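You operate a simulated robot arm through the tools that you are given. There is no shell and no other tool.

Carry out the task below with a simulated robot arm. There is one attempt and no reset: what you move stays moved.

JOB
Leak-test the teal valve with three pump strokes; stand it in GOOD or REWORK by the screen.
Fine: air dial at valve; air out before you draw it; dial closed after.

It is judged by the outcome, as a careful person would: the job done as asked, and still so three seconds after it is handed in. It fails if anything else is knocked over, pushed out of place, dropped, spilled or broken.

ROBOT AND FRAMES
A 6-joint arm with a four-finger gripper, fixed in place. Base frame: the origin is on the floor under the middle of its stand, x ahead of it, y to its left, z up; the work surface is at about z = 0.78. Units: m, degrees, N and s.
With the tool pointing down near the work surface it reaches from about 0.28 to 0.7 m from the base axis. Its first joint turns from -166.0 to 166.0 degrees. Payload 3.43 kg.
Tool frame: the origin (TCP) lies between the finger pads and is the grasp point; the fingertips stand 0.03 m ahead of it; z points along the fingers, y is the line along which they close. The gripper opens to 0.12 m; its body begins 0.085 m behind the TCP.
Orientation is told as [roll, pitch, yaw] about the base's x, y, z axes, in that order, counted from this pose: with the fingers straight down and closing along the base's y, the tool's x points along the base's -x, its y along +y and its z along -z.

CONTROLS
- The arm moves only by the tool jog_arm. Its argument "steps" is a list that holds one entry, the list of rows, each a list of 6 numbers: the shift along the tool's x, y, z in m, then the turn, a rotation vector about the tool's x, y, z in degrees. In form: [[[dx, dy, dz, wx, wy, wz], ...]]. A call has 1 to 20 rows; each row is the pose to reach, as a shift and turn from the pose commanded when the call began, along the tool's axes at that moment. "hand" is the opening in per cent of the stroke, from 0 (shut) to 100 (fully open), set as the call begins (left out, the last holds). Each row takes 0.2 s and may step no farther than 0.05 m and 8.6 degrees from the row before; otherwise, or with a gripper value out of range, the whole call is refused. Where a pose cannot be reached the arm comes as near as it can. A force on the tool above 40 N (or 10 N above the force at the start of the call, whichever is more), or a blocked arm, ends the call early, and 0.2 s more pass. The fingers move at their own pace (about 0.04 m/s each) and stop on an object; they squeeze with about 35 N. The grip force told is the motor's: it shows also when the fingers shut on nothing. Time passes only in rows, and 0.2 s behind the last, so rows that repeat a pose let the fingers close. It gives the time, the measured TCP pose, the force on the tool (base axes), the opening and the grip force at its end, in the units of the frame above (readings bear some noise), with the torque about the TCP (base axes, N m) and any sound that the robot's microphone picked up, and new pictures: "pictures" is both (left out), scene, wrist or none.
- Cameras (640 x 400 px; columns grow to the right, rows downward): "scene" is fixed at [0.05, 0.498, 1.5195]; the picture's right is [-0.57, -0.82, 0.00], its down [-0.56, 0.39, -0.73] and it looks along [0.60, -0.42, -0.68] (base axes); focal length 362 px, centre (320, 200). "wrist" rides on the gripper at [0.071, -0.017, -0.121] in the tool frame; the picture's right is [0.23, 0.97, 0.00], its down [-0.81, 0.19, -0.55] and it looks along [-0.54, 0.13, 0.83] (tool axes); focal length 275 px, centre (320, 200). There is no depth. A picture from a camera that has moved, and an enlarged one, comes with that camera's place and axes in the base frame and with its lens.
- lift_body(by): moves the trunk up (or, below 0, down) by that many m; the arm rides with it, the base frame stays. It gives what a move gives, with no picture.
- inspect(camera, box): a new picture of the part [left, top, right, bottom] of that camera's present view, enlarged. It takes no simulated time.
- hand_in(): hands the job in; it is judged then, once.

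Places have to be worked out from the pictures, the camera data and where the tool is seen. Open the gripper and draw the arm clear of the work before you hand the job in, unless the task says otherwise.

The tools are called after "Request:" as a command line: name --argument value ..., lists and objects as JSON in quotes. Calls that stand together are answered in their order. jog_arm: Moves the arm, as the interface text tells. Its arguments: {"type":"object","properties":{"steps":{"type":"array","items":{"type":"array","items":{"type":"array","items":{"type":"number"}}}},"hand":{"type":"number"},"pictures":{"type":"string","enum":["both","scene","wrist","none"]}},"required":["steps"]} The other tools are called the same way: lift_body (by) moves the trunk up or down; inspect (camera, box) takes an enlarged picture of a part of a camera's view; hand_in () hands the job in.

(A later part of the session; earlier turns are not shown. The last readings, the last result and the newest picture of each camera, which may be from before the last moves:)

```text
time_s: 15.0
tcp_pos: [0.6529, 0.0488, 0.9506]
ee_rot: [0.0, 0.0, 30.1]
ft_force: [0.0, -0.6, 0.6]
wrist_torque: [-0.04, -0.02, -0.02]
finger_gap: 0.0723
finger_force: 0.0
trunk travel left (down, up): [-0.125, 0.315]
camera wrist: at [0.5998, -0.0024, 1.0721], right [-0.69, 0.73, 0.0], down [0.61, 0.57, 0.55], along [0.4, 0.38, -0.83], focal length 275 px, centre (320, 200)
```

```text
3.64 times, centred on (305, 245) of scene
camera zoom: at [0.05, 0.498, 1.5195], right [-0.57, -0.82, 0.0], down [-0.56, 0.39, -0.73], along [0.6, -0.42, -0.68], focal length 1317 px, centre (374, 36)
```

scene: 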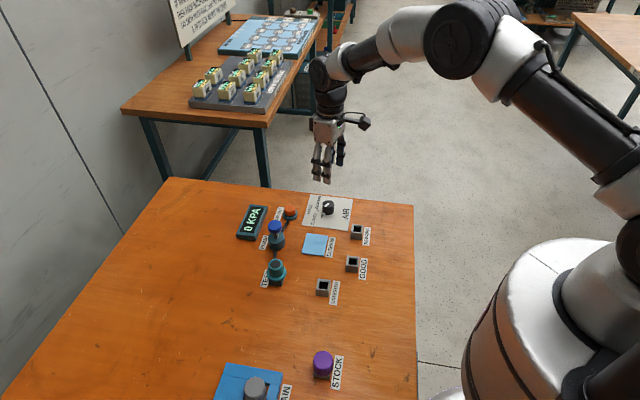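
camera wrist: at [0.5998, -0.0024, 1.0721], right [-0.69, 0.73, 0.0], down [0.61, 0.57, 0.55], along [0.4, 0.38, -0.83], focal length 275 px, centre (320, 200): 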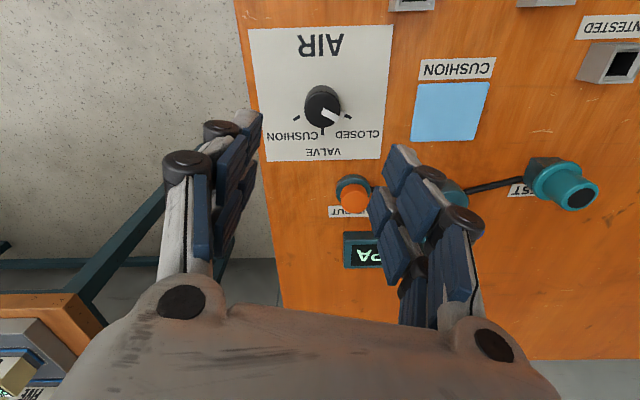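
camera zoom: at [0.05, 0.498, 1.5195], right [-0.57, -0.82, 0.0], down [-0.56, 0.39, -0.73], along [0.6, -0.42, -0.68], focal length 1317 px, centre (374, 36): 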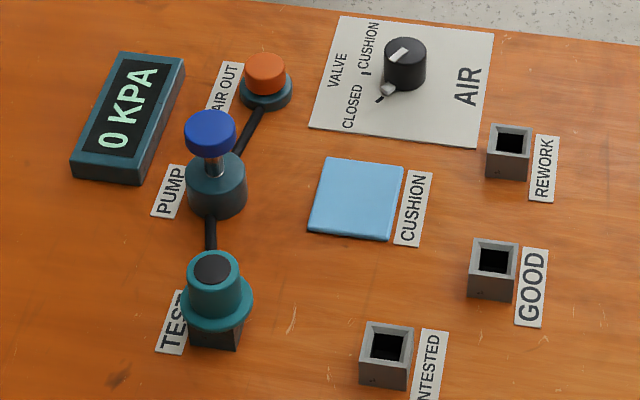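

From two views the dial axis comes to about (0.651, 0.049), so the TCP is over it. I'll lower to just above the knob and check the finger clearance.

Request:
jog_arm --steps '[[[0.001, 0.0005, 0.03, 0, 0, 0], [0.001, 0.0005, 0.06, 0, 0, 0], [0.001, 0.0005, 0.085, 0, 0, 0], [0.001, 0.0005, 0.085, 0, 0, 0]]]'

Request:
inspect --camera "wrist" --box '[220, 80, 440, 240]'

Request:
inspect --camera "scene" --box '[285, 150, 375, 240]'

```text
time_s: 16.0
tcp_pos: [0.65, 0.0486, 0.8649]
ee_rot: [-0.1, -0.1, 30.0]
ft_force: [-0.1, 0.1, 1.1]
wrist_torque: [-0.04, 0.0, 0.02]
finger_gap: 0.0718
finger_force: 0.0
trunk travel left (down, up): [-0.125, 0.315]
camera wrist: at [0.5976, -0.0018, 0.9857], right [-0.69, 0.73, 0.0], down [0.61, 0.57, 0.55], along [0.4, 0.38, -0.83], focal length 275 px, centre (320, 200)
```

scene: 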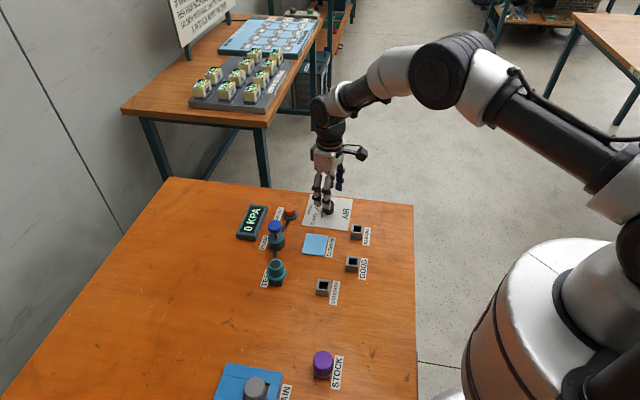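
wrist: 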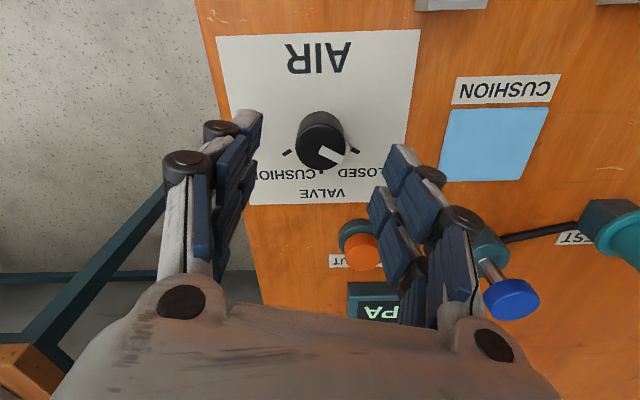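

```text
2.50 times, centred on (330, 160) of wrist
camera zoom: at [0.5976, -0.0018, 0.9857], right [-0.69, 0.73, 0.0], down [0.61, 0.57, 0.55], along [0.4, 0.38, -0.83], focal length 688 px, centre (295, 300)
```

zoom: 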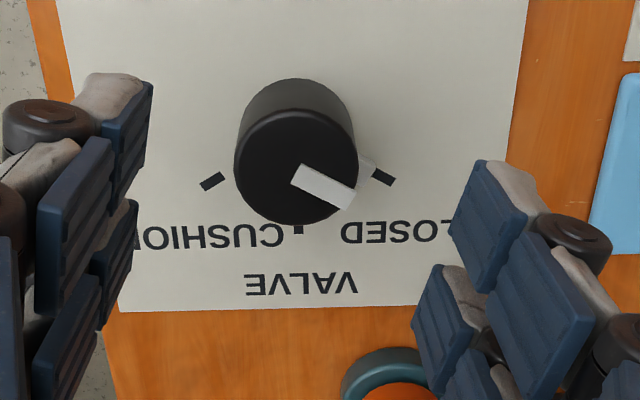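

```text
4.44 times, centred on (330, 195) of scene
camera zoom: at [0.05, 0.498, 1.5195], right [-0.57, -0.82, 0.0], down [-0.56, 0.39, -0.73], along [0.6, -0.42, -0.68], focal length 1610 px, centre (276, 222)
```

zoom: 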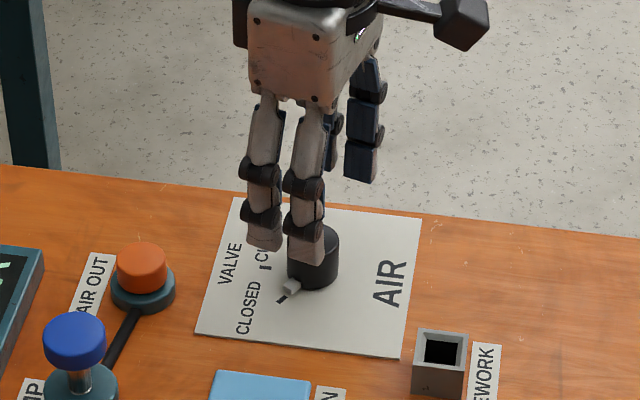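

The knob top is at about z 0.81 with a 33 mm diameter, centred between the fingers, and the lug lies well below. Lowering to TCP z 0.826 and gripping.

Request:
jog_arm --steps '[[[0, 0, 0.02, 0, 0, 0], [0, 0, 0.032, 0, 0, 0], [0, 0, 0.0385, 0, 0, 0], [0, 0, 0.0385, 0, 0, 0]]]'

Request:
inspect --camera "scene" --box '[285, 160, 375, 240]'

```text
time_s: 17.0
tcp_pos: [0.6509, 0.0485, 0.8272]
ee_rot: [0.0, 0.0, 29.9]
ft_force: [0.4, 0.3, 0.1]
wrist_torque: [0.03, -0.02, 0.01]
finger_gap: 0.0723
finger_force: 0.1
trunk travel left (down, up): [-0.125, 0.315]
camera wrist: at [0.5975, -0.0025, 0.9476], right [-0.69, 0.73, 0.0], down [0.61, 0.57, 0.55], along [0.4, 0.38, -0.83], focal length 275 px, centre (320, 200)
```

scene: 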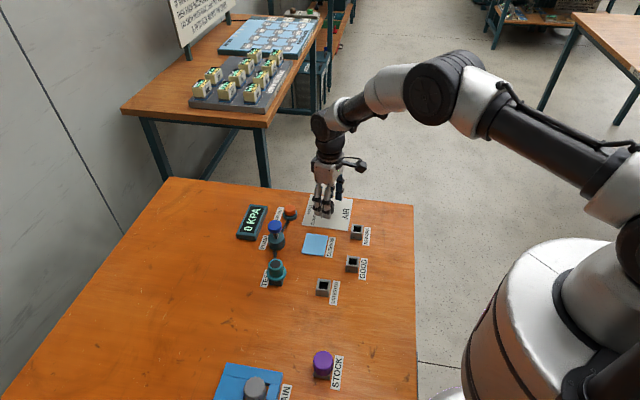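
wrist: 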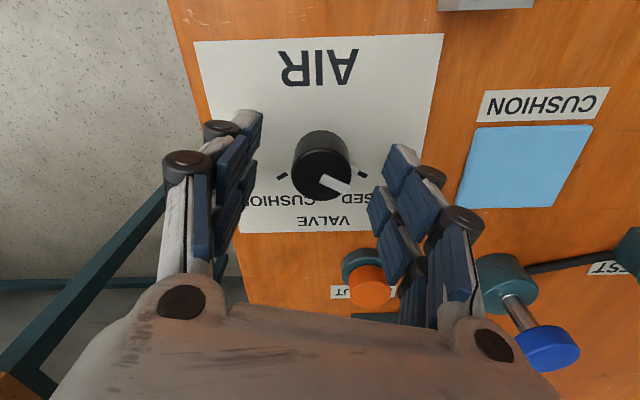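

```text
5.00 times, centred on (330, 200) of scene
camera zoom: at [0.05, 0.498, 1.5195], right [-0.57, -0.82, 0.0], down [-0.56, 0.39, -0.73], along [0.6, -0.42, -0.68], focal length 1811 px, centre (270, 200)
```

zoom: 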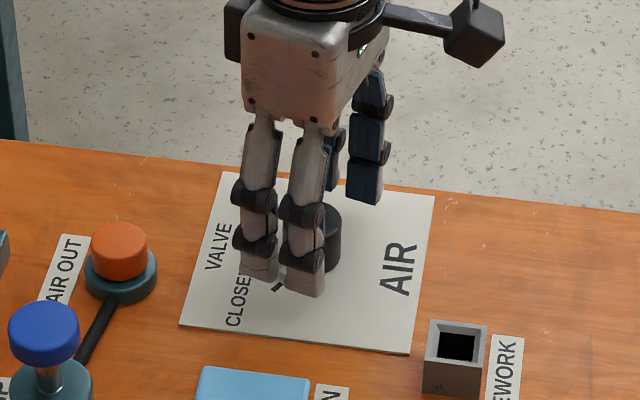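

No contact and well positioned; closing on the knob.

Request:
jog_arm --steps '[[[0, 0, 0, 0, 0, 0], [0, 0, 0, 0, 0, 0], [0, 0, 0, 0, 0, 0], [0, 0, 0, 0, 0, 0], [0, 0, 0, 0, 0, 0]]]' --hand 0

Request:
inspect --camera "wrist" --box '[220, 100, 440, 260]'

```text
time_s: 18.2
tcp_pos: [0.6503, 0.0495, 0.8262]
ee_rot: [0.0, 0.1, 30.0]
ft_force: [-2.1, 4.2, -0.3]
wrist_torque: [0.2, 0.09, 0.01]
finger_gap: 0.0324
finger_force: 44.8
trunk travel left (down, up): [-0.125, 0.315]
camera wrist: at [0.5971, -0.0019, 0.9476], right [-0.69, 0.73, 0.0], down [0.61, 0.57, 0.55], along [0.4, 0.38, -0.83], focal length 275 px, centre (320, 200)
```

scene: 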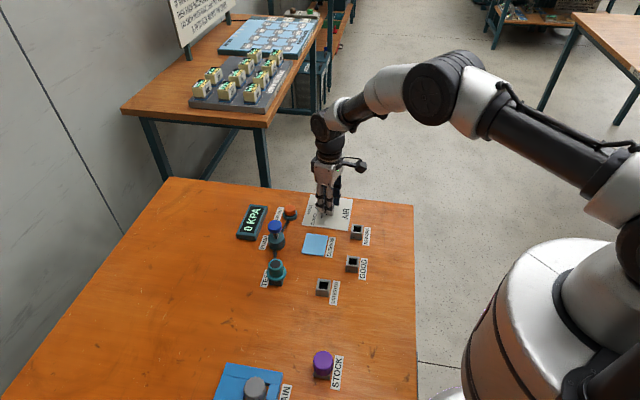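
wrist: 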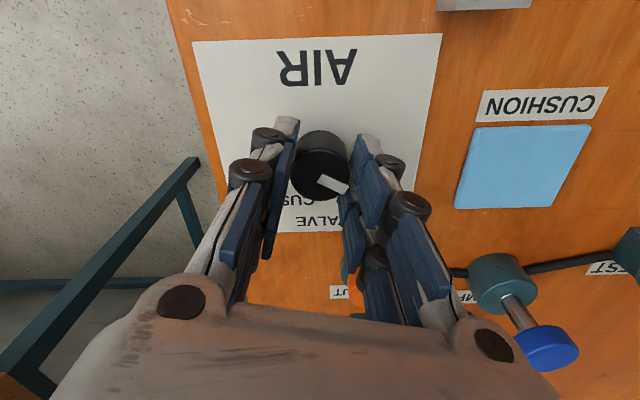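

```text
2.50 times, centred on (330, 180) of wrist
camera zoom: at [0.5971, -0.0019, 0.9476], right [-0.69, 0.73, 0.0], down [0.61, 0.57, 0.55], along [0.4, 0.38, -0.83], focal length 688 px, centre (295, 250)
```

zoom: 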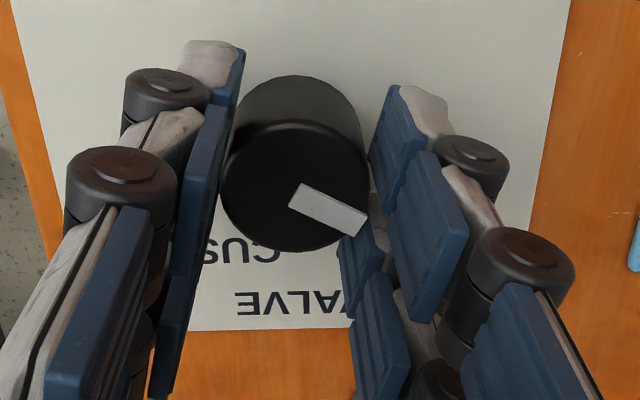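

The knob is gripped at 32 mm with only a small side force. Now turning -60° base yaw (+60° about tool z) from CLOSED to VALVE.

Request:
jog_arm --steps '[[[0, 0, 0, 0, 0, 7.5], [0, 0, 0, 0, 0, 15], [0, 0, 0, 0, 0, 22.5], [0, 0, 0, 0, 0, 30], [0, 0, 0, 0, 0, 37.5], [0, 0, 0, 0, 0, 45], [0, 0, 0, 0, 0, 52.5], [0, 0, 0, 0, 0, 60], [0, 0, 0, 0, 0, 60]]]'

Request:
inspect --camera "wrist" --box '[220, 100, 440, 260]'

Request:
inspect --camera "scene" --box '[285, 160, 375, 240]'

```text
time_s: 20.2
tcp_pos: [0.6508, 0.0499, 0.8268]
ee_rot: [0.0, 0.0, -30.1]
ft_force: [-4.8, 8.3, -2.4]
wrist_torque: [0.48, 0.56, -0.01]
finger_gap: 0.0323
finger_force: 45.5
trunk travel left (down, up): [-0.125, 0.315]
camera wrist: at [0.5803, 0.07, 0.9476], right [0.29, 0.96, 0.0], down [0.8, -0.24, 0.55], along [0.53, -0.16, -0.83], focal length 275 px, centre (320, 200)
```

scene: 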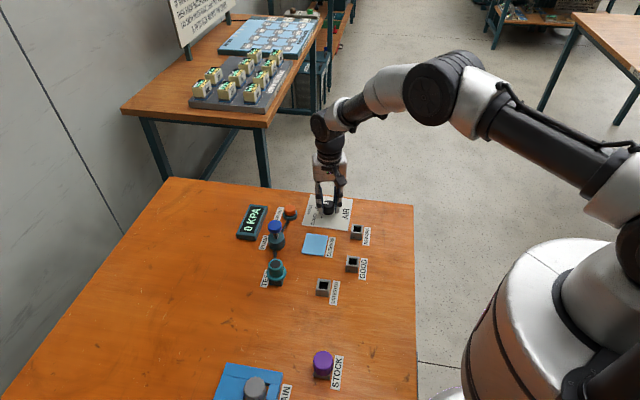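
wrist: 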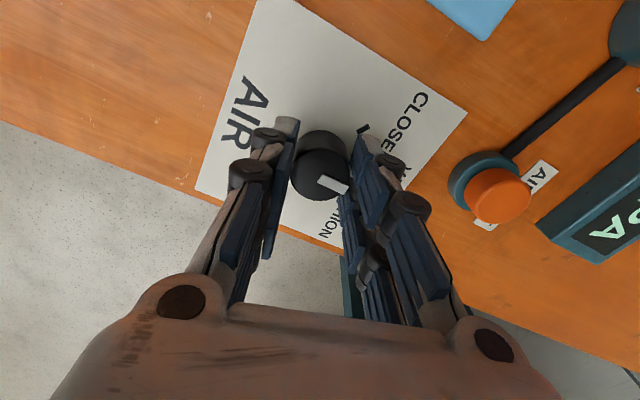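

```text
2.50 times, centred on (330, 180) of wrist
camera zoom: at [0.5803, 0.07, 0.9476], right [0.29, 0.96, 0.0], down [0.8, -0.24, 0.55], along [0.53, -0.16, -0.83], focal length 688 px, centre (295, 250)
```

zoom: 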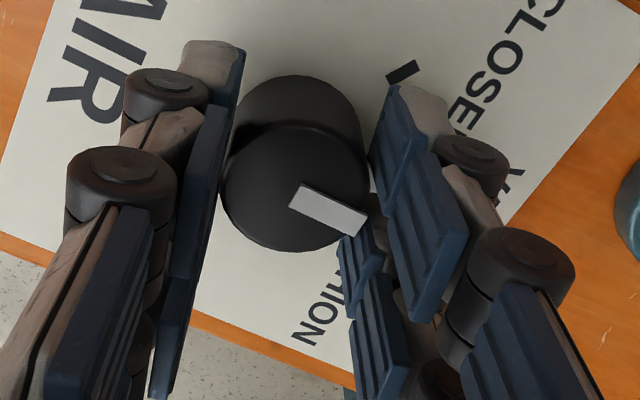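

```text
5.00 times, centred on (330, 200) of scene
camera zoom: at [0.05, 0.498, 1.5195], right [-0.57, -0.82, 0.0], down [-0.56, 0.39, -0.73], along [0.6, -0.42, -0.68], focal length 1811 px, centre (270, 200)
```

zoom: 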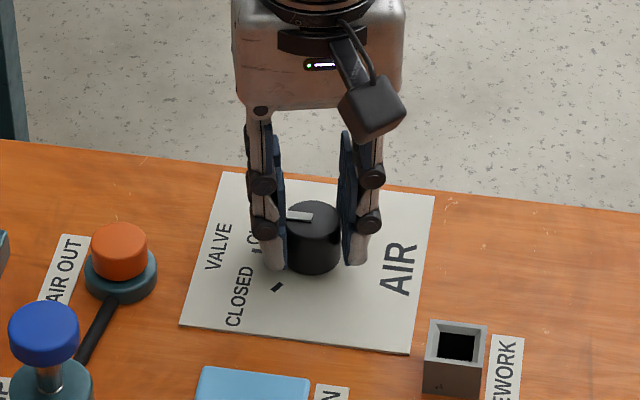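

The knob turned together with the gripper. I'll open to 50%, which stays clear of the AIR OUT button, and rise to check the pointer.

Request:
jog_arm --steps '[[[0, 0, 0, 0, 0, 0], [0, 0, 0, 0, 0, 0], [0, 0, 0, 0, 0, 0], [0, 0, -0.02, 0, 0, 0], [0, 0, -0.05, 0, 0, 0], [0, 0, -0.09, 0, 0, 0], [0, 0, -0.124, 0, 0, 0], [0, 0, -0.124, 0, 0, 0]]]' --hand 50

Request:
inspect --camera "wrist" --box '[240, 20, 440, 180]'

Request:
inspect --camera "scene" --box '[285, 170, 375, 250]'

```text
time_s: 22.0
tcp_pos: [0.6505, 0.048, 0.9509]
ee_rot: [0.0, 0.0, -30.1]
ft_force: [0.8, 0.3, -0.5]
wrist_torque: [-0.03, 0.0, 0.0]
finger_gap: 0.0602
finger_force: 0.2
trunk travel left (down, up): [-0.125, 0.315]
camera wrist: at [0.5808, 0.0689, 1.0723], right [0.29, 0.96, 0.0], down [0.8, -0.24, 0.55], along [0.53, -0.16, -0.83], focal length 275 px, centre (320, 200)
```

scene: 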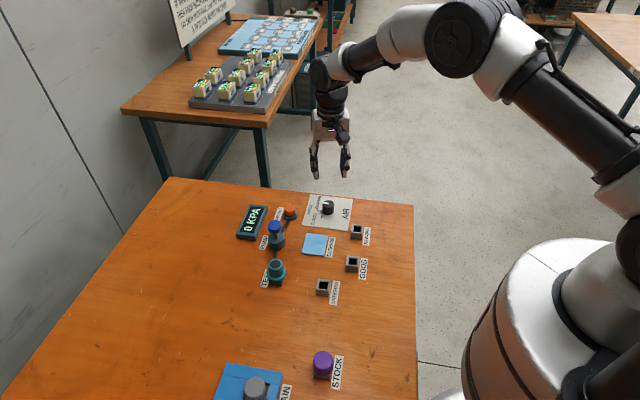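
wrist: 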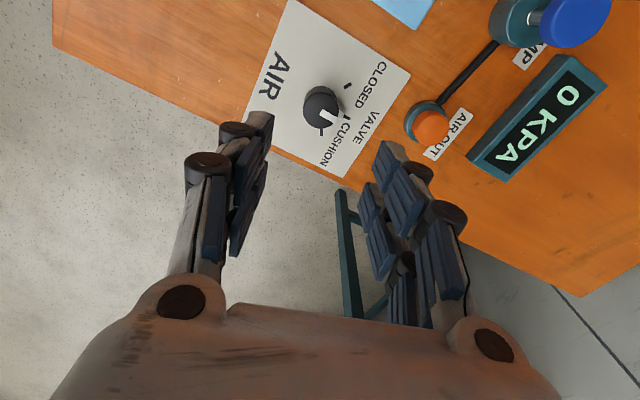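

```text
2.50 times, centred on (340, 100) of wrist
camera zoom: at [0.5808, 0.0689, 1.0723], right [0.29, 0.96, 0.0], down [0.8, -0.24, 0.55], along [0.53, -0.16, -0.83], focal length 688 px, centre (270, 450)
```

zoom: 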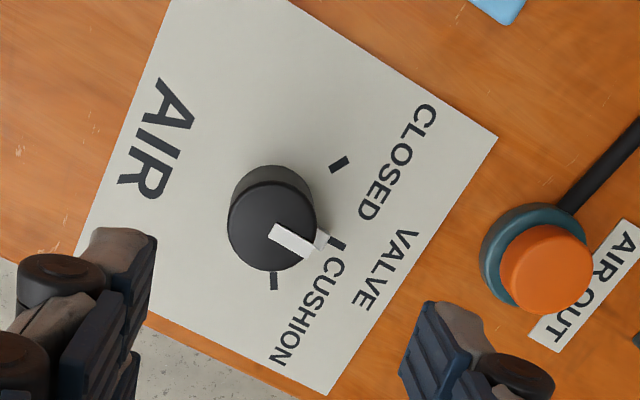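

```text
5.00 times, centred on (330, 210) of scene
camera zoom: at [0.05, 0.498, 1.5195], right [-0.57, -0.82, 0.0], down [-0.56, 0.39, -0.73], along [0.6, -0.42, -0.68], focal length 1811 px, centre (270, 150)
```

zoom: 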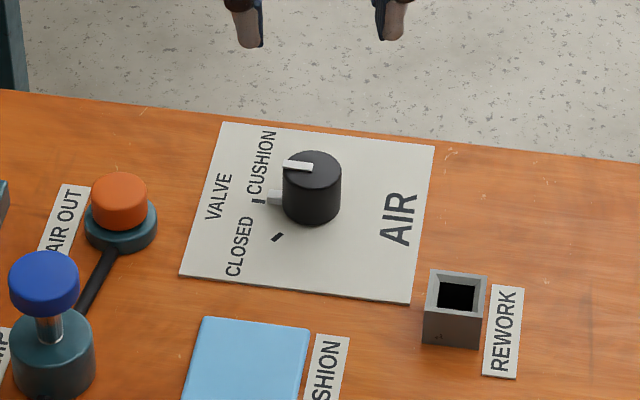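

The pointer lug lines up with the VALVE tick. Next, over to the pump, back at yaw 0, with the fingers still open so I can measure its knob.

Request:
jog_arm --steps '[[[0.0222, 0.029, 0, 0, 0, -6], [0.0445, 0.0581, 0, 0, 0, -12], [0.0667, 0.0871, 0, 0, 0, -18], [0.089, 0.1162, 0, 0, 0, -24], [0.1112, 0.1452, 0, 0, 0, -30], [0.1112, 0.1452, 0, 0, 0, -30]]]'

Request:
inspect --camera "wrist" --box '[220, 60, 420, 240]'

Request:
inspect --camera "scene" --box '[225, 180, 325, 300]'

```text
time_s: 23.4
tcp_pos: [0.628, 0.2306, 0.9501]
ee_rot: [0.0, 0.1, 0.2]
ft_force: [0.2, -0.8, 0.3]
wrist_torque: [0.01, 0.0, 0.0]
finger_gap: 0.0601
finger_force: 0.1
trunk travel left (down, up): [-0.125, 0.315]
camera wrist: at [0.5565, 0.2126, 1.0713], right [-0.23, 0.97, 0.0], down [0.81, 0.19, 0.55], along [0.54, 0.13, -0.83], focal length 275 px, centre (320, 200)
```

scene: 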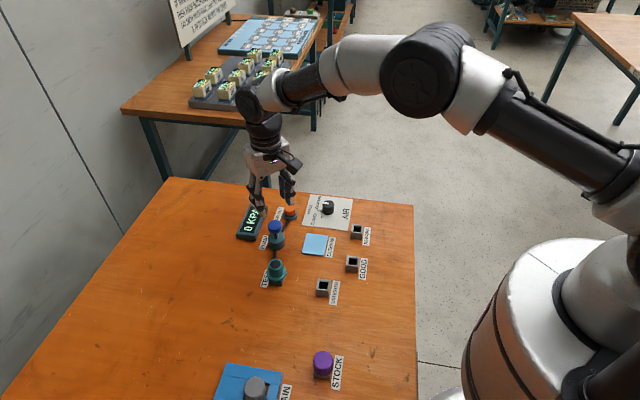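
wrist: 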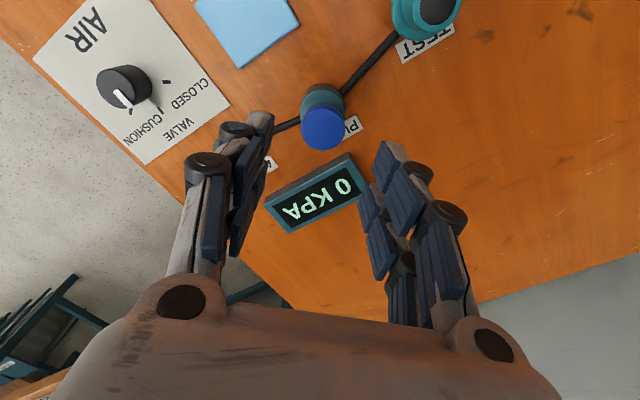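

```text
2.22 times, centred on (320, 150) of wrist
camera zoom: at [0.5565, 0.2126, 1.0713], right [-0.23, 0.97, 0.0], down [0.81, 0.19, 0.55], along [0.54, 0.13, -0.83], focal length 612 px, centre (320, 311)
```

zoom: 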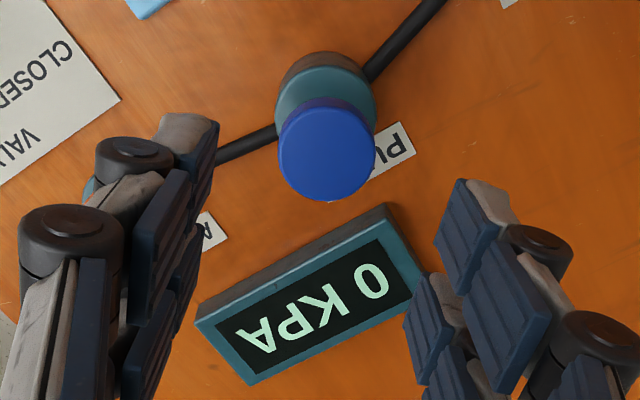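

```text
3.33 times, centred on (275, 240) of scene
camera zoom: at [0.05, 0.498, 1.5195], right [-0.57, -0.82, 0.0], down [-0.56, 0.39, -0.73], along [0.6, -0.42, -0.68], focal length 1208 px, centre (470, 67)
```

zoom: 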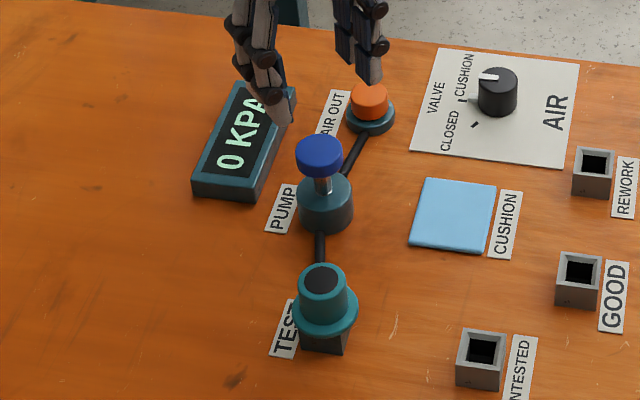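

The pump knob top is at about (0.627, 0.232, 0.857). I'll close the fingers and lower to just above it, not touching yet.

Request:
jog_arm --steps '[[[0, 0.0015, 0, 0, 0, 0], [0, 0.0015, 0, 0, 0, 0], [0, 0.0015, 0, 0, 0, 0], [0, 0.0015, 0.02, 0, 0, 0], [0, 0.0015, 0.04, 0, 0, 0], [0, 0.0015, 0.052, 0, 0, 0], [0, 0.0015, 0.052, 0, 0, 0]]]' --hand 0

Request:
inspect --camera "wrist" --box '[220, 80, 420, 260]'

Request:
inspect --camera "scene" --box '[225, 180, 325, 290]'

```text
time_s: 25.0
tcp_pos: [0.6281, 0.2315, 0.8981]
ee_rot: [0.0, 0.0, 0.0]
ft_force: [0.4, -0.8, -0.5]
wrist_torque: [-0.03, -0.01, -0.01]
finger_gap: 0.0002
finger_force: 33.4
trunk travel left (down, up): [-0.125, 0.315]
camera wrist: at [0.5562, 0.2138, 1.0192], right [-0.23, 0.97, 0.0], down [0.81, 0.19, 0.55], along [0.54, 0.13, -0.83], focal length 275 px, centre (320, 200)
```

scene: 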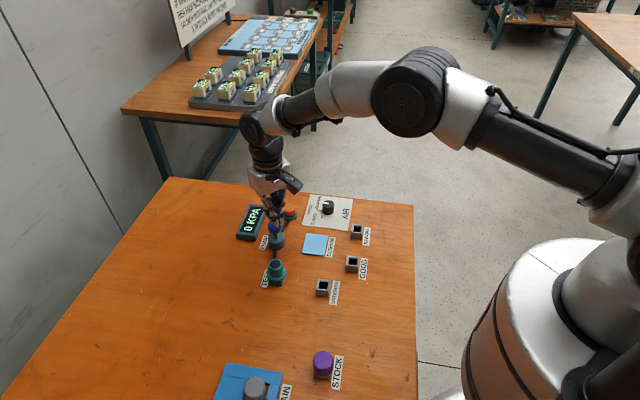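
wrist: 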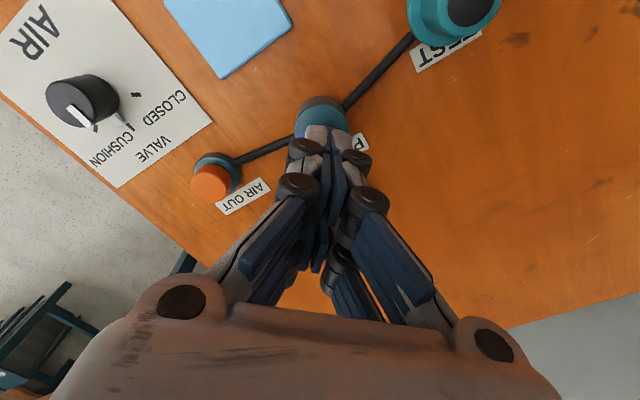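

```text
2.22 times, centred on (320, 170) of wrist
camera zoom: at [0.5562, 0.2138, 1.0192], right [-0.23, 0.97, 0.0], down [0.81, 0.19, 0.55], along [0.54, 0.13, -0.83], focal length 612 px, centre (320, 267)
```

zoom: 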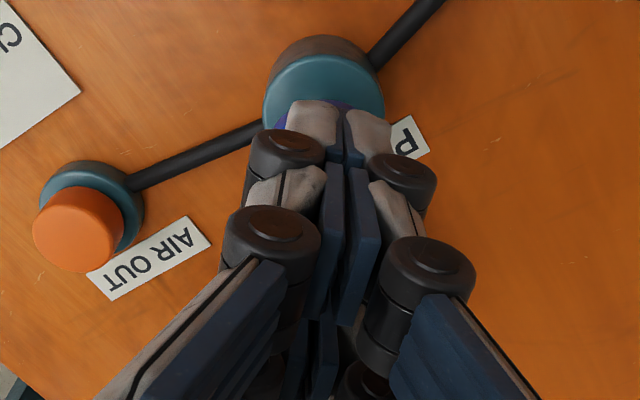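

```text
3.64 times, centred on (275, 235) of scene
camera zoom: at [0.05, 0.498, 1.5195], right [-0.57, -0.82, 0.0], down [-0.56, 0.39, -0.73], along [0.6, -0.42, -0.68], focal length 1317 px, centre (484, 73)
```

zoom: 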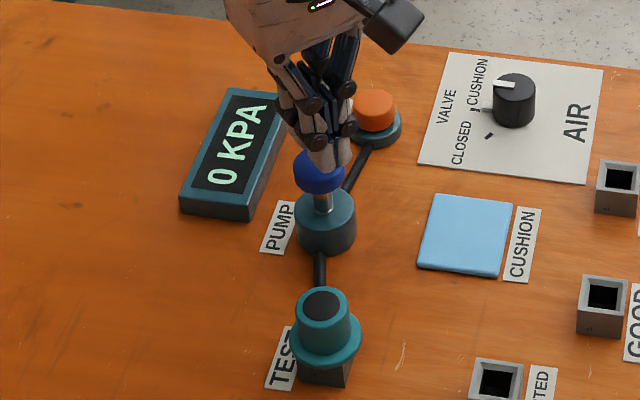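

The closed tips are just above the blue knob and the screen reads 0 KPA. Pressing stroke one in small steps, watching the force.

Request:
jog_arm --steps '[[[0, 0, 0.005, 0, 0, 0], [0, 0, 0.01, 0, 0, 0], [0, 0, 0.014, 0, 0, 0], [0, 0, 0.018, 0, 0, 0], [0, 0, 0.022, 0, 0, 0]]]' --pictures "scene"

Request:
inspect --camera "scene" --box '[225, 180, 325, 290]'

```text
time_s: 26.2
tcp_pos: [0.6276, 0.2315, 0.8762]
ee_rot: [0.1, 0.0, 0.0]
ft_force: [-0.2, 0.9, 1.1]
wrist_torque: [0.04, -0.02, 0.0]
finger_gap: 0.006
finger_force: 33.4
trunk travel left (down, up): [-0.125, 0.315]
```

scene: 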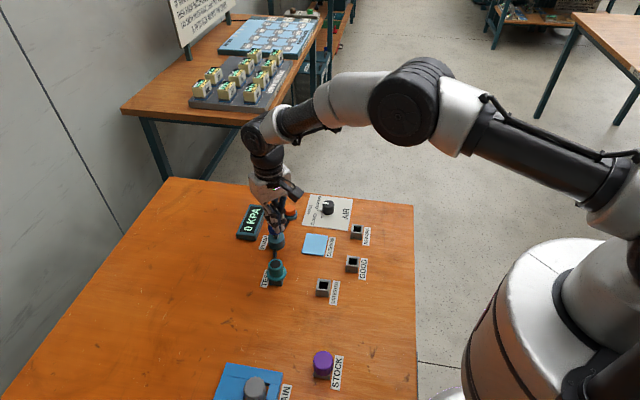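

```text
3.64 times, centred on (275, 235) of scene
camera zoom: at [0.05, 0.498, 1.5195], right [-0.57, -0.82, 0.0], down [-0.56, 0.39, -0.73], along [0.6, -0.42, -0.68], focal length 1317 px, centre (484, 73)
```

zoom: 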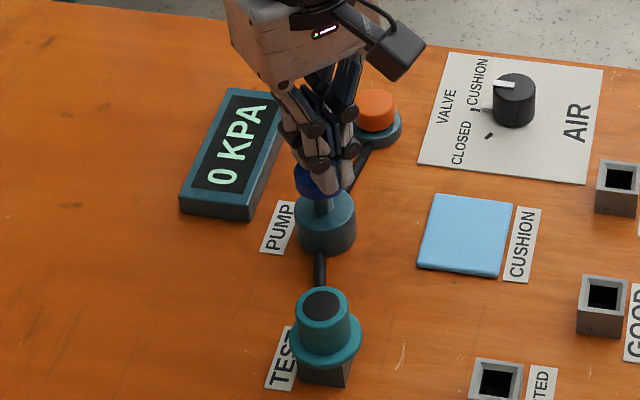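

The gap reads 6 mm, so I want to see how the tips are sitting on the knob before pressing on.

Request:
inspect --camera "wrist" --box '[220, 80, 420, 260]'

Request:
inspect --camera "scene" --box '[250, 200, 310, 260]'

```text
2.22 times, centred on (320, 170) of wrist
camera zoom: at [0.556, 0.2137, 0.9978], right [-0.23, 0.97, 0.0], down [0.81, 0.19, 0.55], along [0.54, 0.13, -0.83], focal length 612 px, centre (320, 267)
```

zoom: 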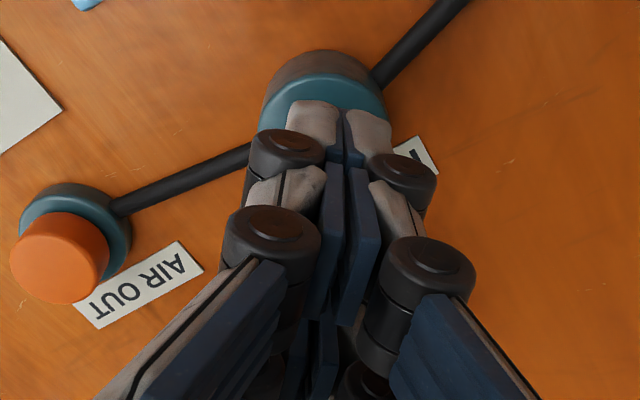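

```text
6.67 times, centred on (280, 230) of scene
camera zoom: at [0.05, 0.498, 1.5195], right [-0.57, -0.82, 0.0], down [-0.56, 0.39, -0.73], along [0.6, -0.42, -0.68], focal length 2415 px, centre (587, 0)
```

zoom: 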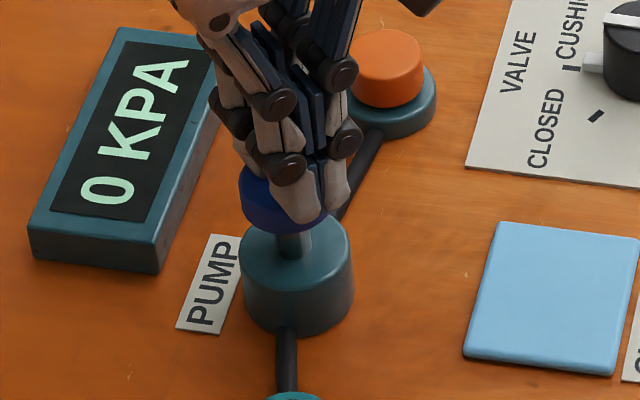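

The tips overlie the knob and have pushed it down several mm at low force. I'll continue the same downstroke, watching gap and force.

Request:
jog_arm --steps '[[[0, 0, 0.003, 0, 0, 0], [0, 0, 0.006, 0, 0, 0]]]' --pictures "scene"

Request:
inspect --camera "scene" --box '[250, 200, 310, 260]'

Request:
inspect --camera "wrist" --box '[260, 80, 380, 180]'

```text
time_s: 26.8
tcp_pos: [0.6269, 0.2328, 0.8698]
ee_rot: [0.0, 0.0, 0.0]
ft_force: [0.1, -0.5, 0.8]
wrist_torque: [0.0, 0.03, -0.02]
finger_gap: 0.0061
finger_force: 33.2
trunk travel left (down, up): [-0.125, 0.315]
```

scene: 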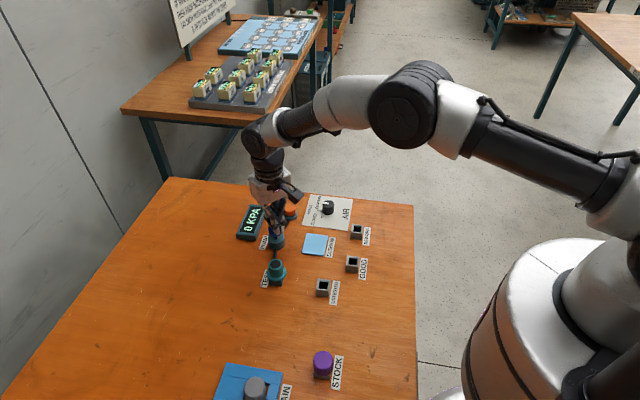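

```text
6.67 times, centred on (280, 230) of scene
camera zoom: at [0.05, 0.498, 1.5195], right [-0.57, -0.82, 0.0], down [-0.56, 0.39, -0.73], along [0.6, -0.42, -0.68], focal length 2415 px, centre (587, 0)
```

zoom: 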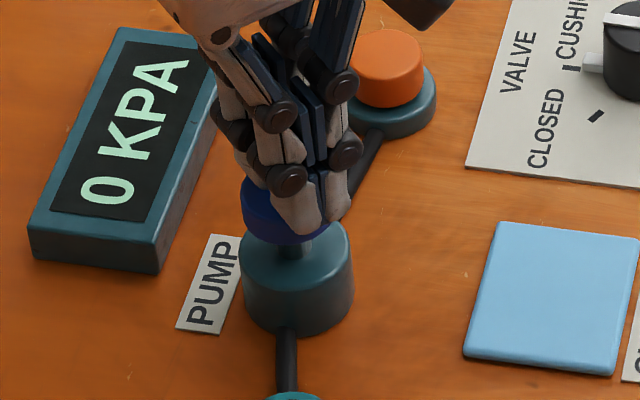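

```text
4.00 times, centred on (320, 130) of wrist
camera zoom: at [0.5562, 0.2138, 0.9917], right [-0.23, 0.97, 0.0], down [0.81, 0.19, 0.55], along [0.54, 0.13, -0.83], focal length 1101 px, centre (320, 480)
```

zoom: 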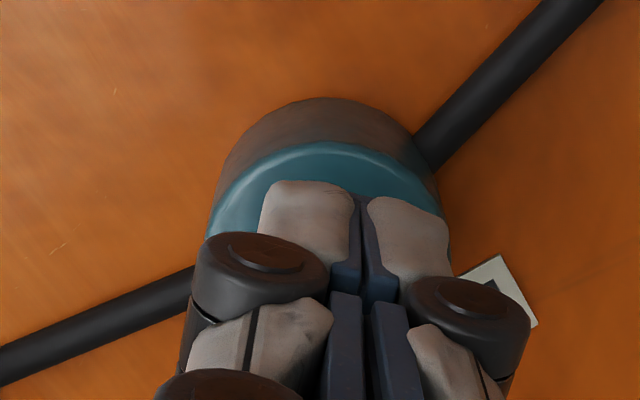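

The knob is moving down with it and about 8 mm of rod is left. Continuing the downstroke until it bottoms.

Request:
jog_arm --steps '[[[0, 0, 0.003, 0, 0, 0], [0, 0, 0.006, 0, 0, 0], [0, 0, 0.009, 0, 0, 0]]]' --pictures "scene"

Request:
inspect --camera "scene" --box '[235, 190, 315, 260]'

```text
time_s: 27.6
tcp_pos: [0.6276, 0.2319, 0.8619]
ee_rot: [0.0, 0.0, 0.1]
ft_force: [1.5, 0.2, 1.1]
wrist_torque: [-0.04, -0.01, 0.01]
finger_gap: 0.0059
finger_force: 33.8
trunk travel left (down, up): [-0.125, 0.315]
```

scene: 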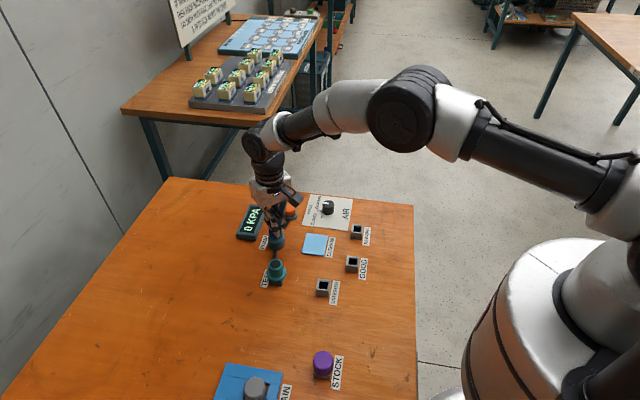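

```text
5.71 times, centred on (275, 225) of scene
camera zoom: at [0.05, 0.498, 1.5195], right [-0.57, -0.82, 0.0], down [-0.56, 0.39, -0.73], along [0.6, -0.42, -0.68], focal length 2070 px, centre (577, 57)
```

zoom: 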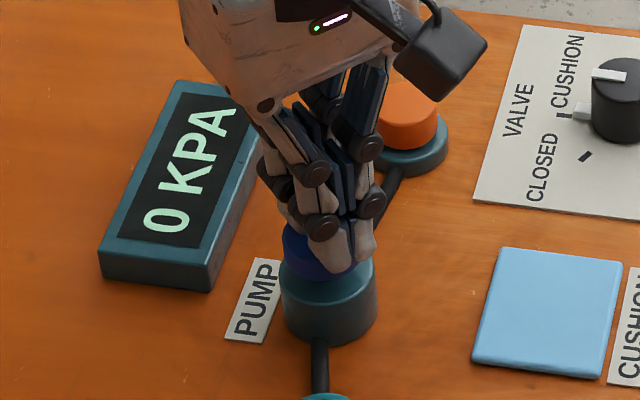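

The knob is nearly down on the pump body, with the force still about 1 N and the screen at 0. Pressing on in small steps until it bottoms.

Request:
jog_arm --steps '[[[0, 0, 0.002, 0, 0, 0], [0, 0, 0.004, 0, 0, 0], [0, 0, 0.006, 0, 0, 0]]]' --pictures "scene"

Request:
inspect --camera "scene" --box '[235, 190, 315, 260]'

```text
time_s: 28.4
tcp_pos: [0.627, 0.2321, 0.855]
ee_rot: [0.0, -0.1, 0.1]
ft_force: [-1.0, -0.1, 1.0]
wrist_torque: [-0.02, 0.06, -0.01]
finger_gap: 0.0062
finger_force: 33.3
trunk travel left (down, up): [-0.125, 0.315]
```

scene: 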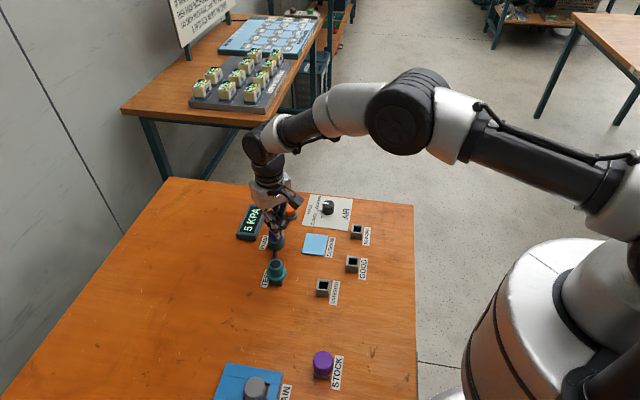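

```text
5.71 times, centred on (275, 225) of scene
camera zoom: at [0.05, 0.498, 1.5195], right [-0.57, -0.82, 0.0], down [-0.56, 0.39, -0.73], along [0.6, -0.42, -0.68], focal length 2070 px, centre (577, 57)
```

zoom: 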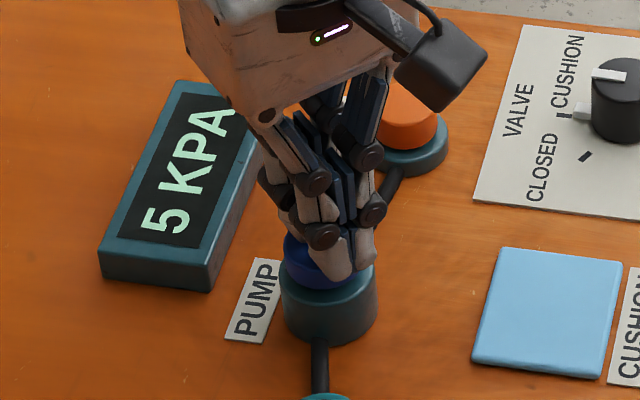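

The screen jumped to 5 KPA, so stroke one has registered or is registering. Holding for a moment to see whether the reading changes.

Request:
jog_arm --steps '[[[0, 0, 0, 0, 0, 0], [0, 0, 0, 0, 0, 0]]]' --pictures "scene"

Request:
inspect --camera "scene" --box '[235, 190, 315, 260]'

```text
time_s: 29.0
tcp_pos: [0.6273, 0.2314, 0.8563]
ee_rot: [0.0, 0.0, 0.0]
ft_force: [-0.5, -0.4, 2.2]
wrist_torque: [0.04, 0.02, -0.01]
finger_gap: 0.0062
finger_force: 33.2
trunk travel left (down, up): [-0.125, 0.315]
```

scene: 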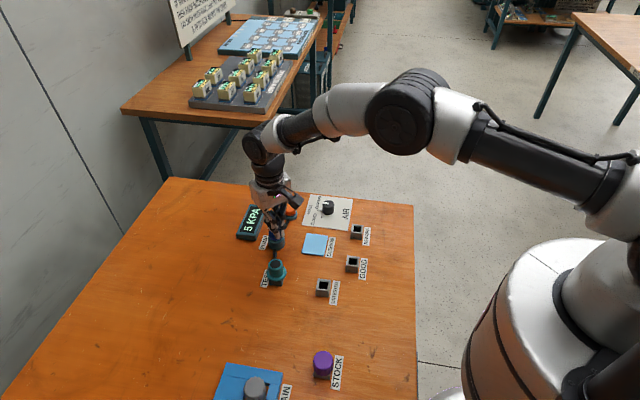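

```text
5.71 times, centred on (275, 225) of scene
camera zoom: at [0.05, 0.498, 1.5195], right [-0.57, -0.82, 0.0], down [-0.56, 0.39, -0.73], along [0.6, -0.42, -0.68], focal length 2070 px, centre (577, 57)
```

zoom: 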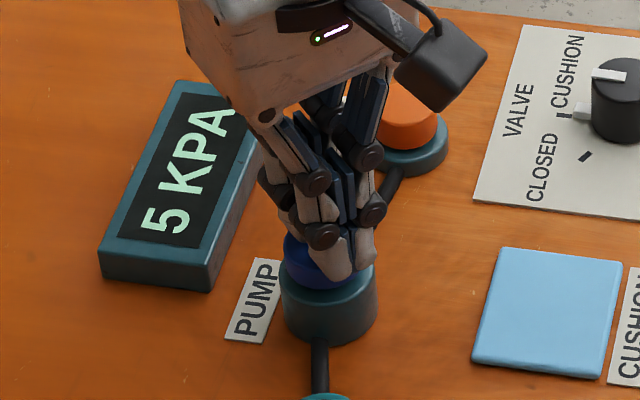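

It holds at 5 KPA. I'll press 2-3 mm further to be sure this stroke reaches the bottom.

Request:
jog_arm --steps '[[[0, 0, 0.001, 0, 0, 0], [0, 0, 0.002, 0, 0, 0], [0, 0, 0.003, 0, 0, 0]]]' --pictures "scene"

Request:
inspect --camera "scene" --box '[235, 190, 315, 260]'

```text
time_s: 29.8
tcp_pos: [0.6274, 0.2311, 0.8543]
ee_rot: [0.0, -0.1, 0.0]
ft_force: [-2.8, 0.1, 10.2]
wrist_torque: [0.01, 0.11, 0.0]
finger_gap: 0.0062
finger_force: 33.9
trunk travel left (down, up): [-0.125, 0.315]
```

scene: 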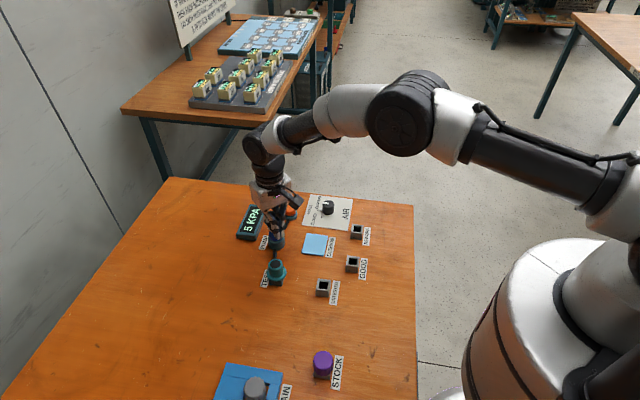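

```text
5.71 times, centred on (275, 225) of scene
camera zoom: at [0.05, 0.498, 1.5195], right [-0.57, -0.82, 0.0], down [-0.56, 0.39, -0.73], along [0.6, -0.42, -0.68], focal length 2070 px, centre (577, 57)
```

zoom: 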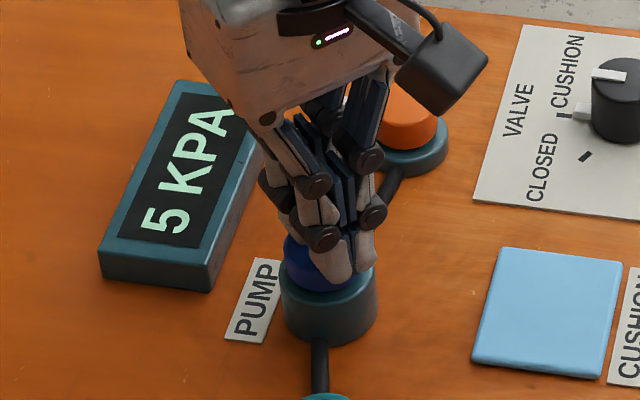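

10 N at z 0.8545: the pump has bottomed, so stroke one is full. I'll lift clear and see whether the plunger springs back and what the screen shows.

Request:
jog_arm --steps '[[[0, 0, -0.015, 0, 0, 0], [0, 0, -0.03, 0, 0, 0], [0, 0, -0.048, 0, 0, 0], [0, 0, -0.055, 0, 0, 0]]]'

Request:
inspect --camera "scene" --box '[235, 190, 315, 260]'

```text
time_s: 30.8
tcp_pos: [0.6274, 0.231, 0.9069]
ee_rot: [0.0, 0.0, 0.0]
ft_force: [-0.2, -0.3, -1.5]
wrist_torque: [-0.01, 0.02, 0.02]
finger_gap: 0.0002
finger_force: 33.5
trunk travel left (down, up): [-0.125, 0.315]
camera wrist: at [0.5563, 0.2137, 1.0284], right [-0.23, 0.97, 0.0], down [0.81, 0.19, 0.55], along [0.54, 0.13, -0.83], focal length 275 px, centre (320, 200)
```

scene: 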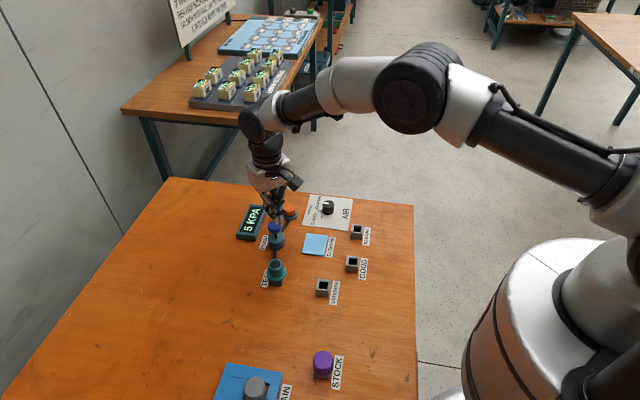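
wrist: 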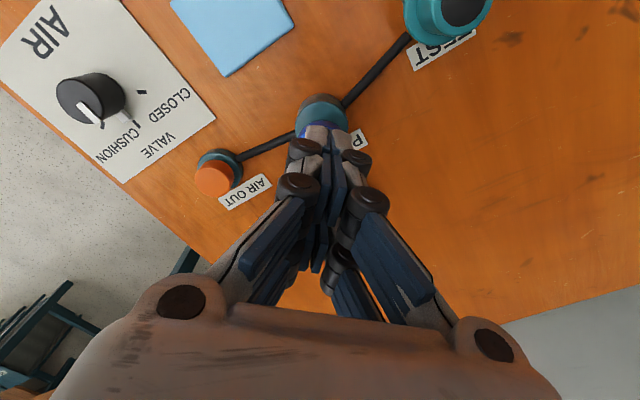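

```text
5.71 times, centred on (275, 225) of scene
camera zoom: at [0.05, 0.498, 1.5195], right [-0.57, -0.82, 0.0], down [-0.56, 0.39, -0.73], along [0.6, -0.42, -0.68], focal length 2070 px, centre (577, 57)
```

zoom: 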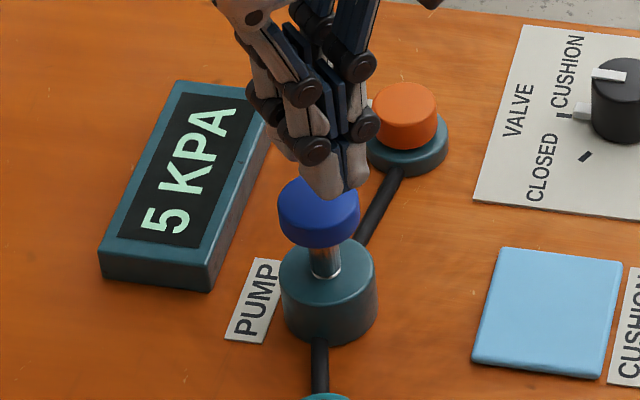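

The plunger sprang back and the screen holds 5 KPA after one stroke. Stroke two: down to the bottom with a short dwell.

Request:
jog_arm --steps '[[[0, 0, 0.012, 0, 0, 0], [0, 0, 0.022, 0, 0, 0], [0, 0, 0.032, 0, 0, 0], [0, 0, 0.042, 0, 0, 0], [0, 0, 0.05, 0, 0, 0], [0, 0, 0.054, 0, 0, 0], [0, 0, 0.054, 0, 0, 0]]]' --pictures "scene"

Request:
inspect --camera "scene" --box '[235, 190, 315, 260]'

```text
time_s: 32.4
tcp_pos: [0.6273, 0.2318, 0.8536]
ee_rot: [0.0, -0.2, -0.1]
ft_force: [1.3, 0.6, 5.7]
wrist_torque: [0.04, -0.05, 0.01]
finger_gap: 0.0058
finger_force: 32.8
trunk travel left (down, up): [-0.125, 0.315]
```

scene: 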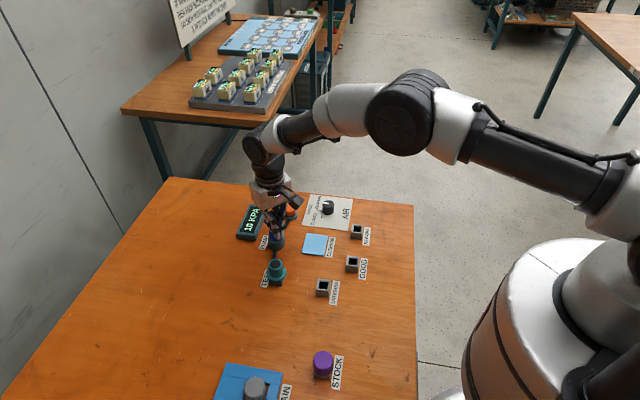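

```text
5.71 times, centred on (275, 225) of scene
camera zoom: at [0.05, 0.498, 1.5195], right [-0.57, -0.82, 0.0], down [-0.56, 0.39, -0.73], along [0.6, -0.42, -0.68], focal length 2070 px, centre (577, 57)
```

zoom: 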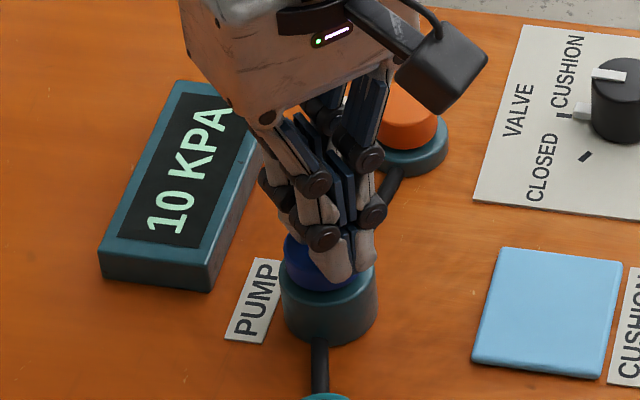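

Stroke two registered: 10 KPA, bottomed at 5.7 N. Lifting to let the plunger return fully.

Request:
jog_arm --steps '[[[0, 0, -0.015, 0, 0, 0], [0, 0, -0.03, 0, 0, 0], [0, 0, -0.045, 0, 0, 0], [0, 0, -0.054, 0, 0, 0], [0, 0, -0.054, 0, 0, 0]]]' --pictures "scene"

Request:
inspect --camera "scene" --box '[235, 190, 315, 260]'

```text
time_s: 33.6
tcp_pos: [0.6269, 0.2315, 0.9076]
ee_rot: [-0.1, 0.0, 0.0]
ft_force: [0.5, -0.2, 0.3]
wrist_torque: [0.01, -0.01, 0.0]
finger_gap: 0.0002
finger_force: 33.7
trunk travel left (down, up): [-0.125, 0.315]
```

scene: 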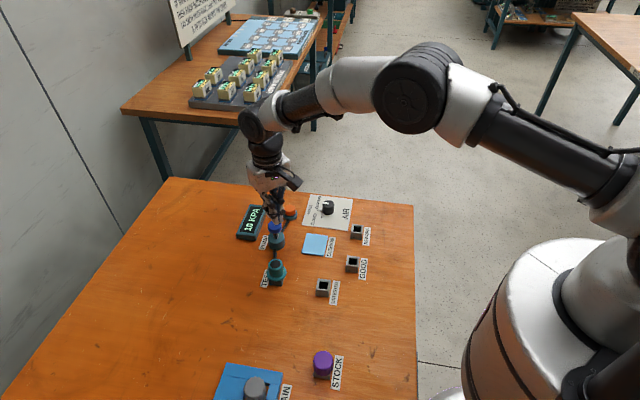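

```text
5.71 times, centred on (275, 225) of scene
camera zoom: at [0.05, 0.498, 1.5195], right [-0.57, -0.82, 0.0], down [-0.56, 0.39, -0.73], along [0.6, -0.42, -0.68], focal length 2070 px, centre (577, 57)
```

zoom: 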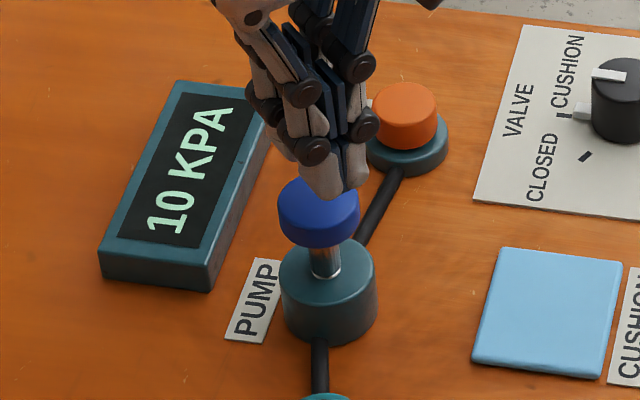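

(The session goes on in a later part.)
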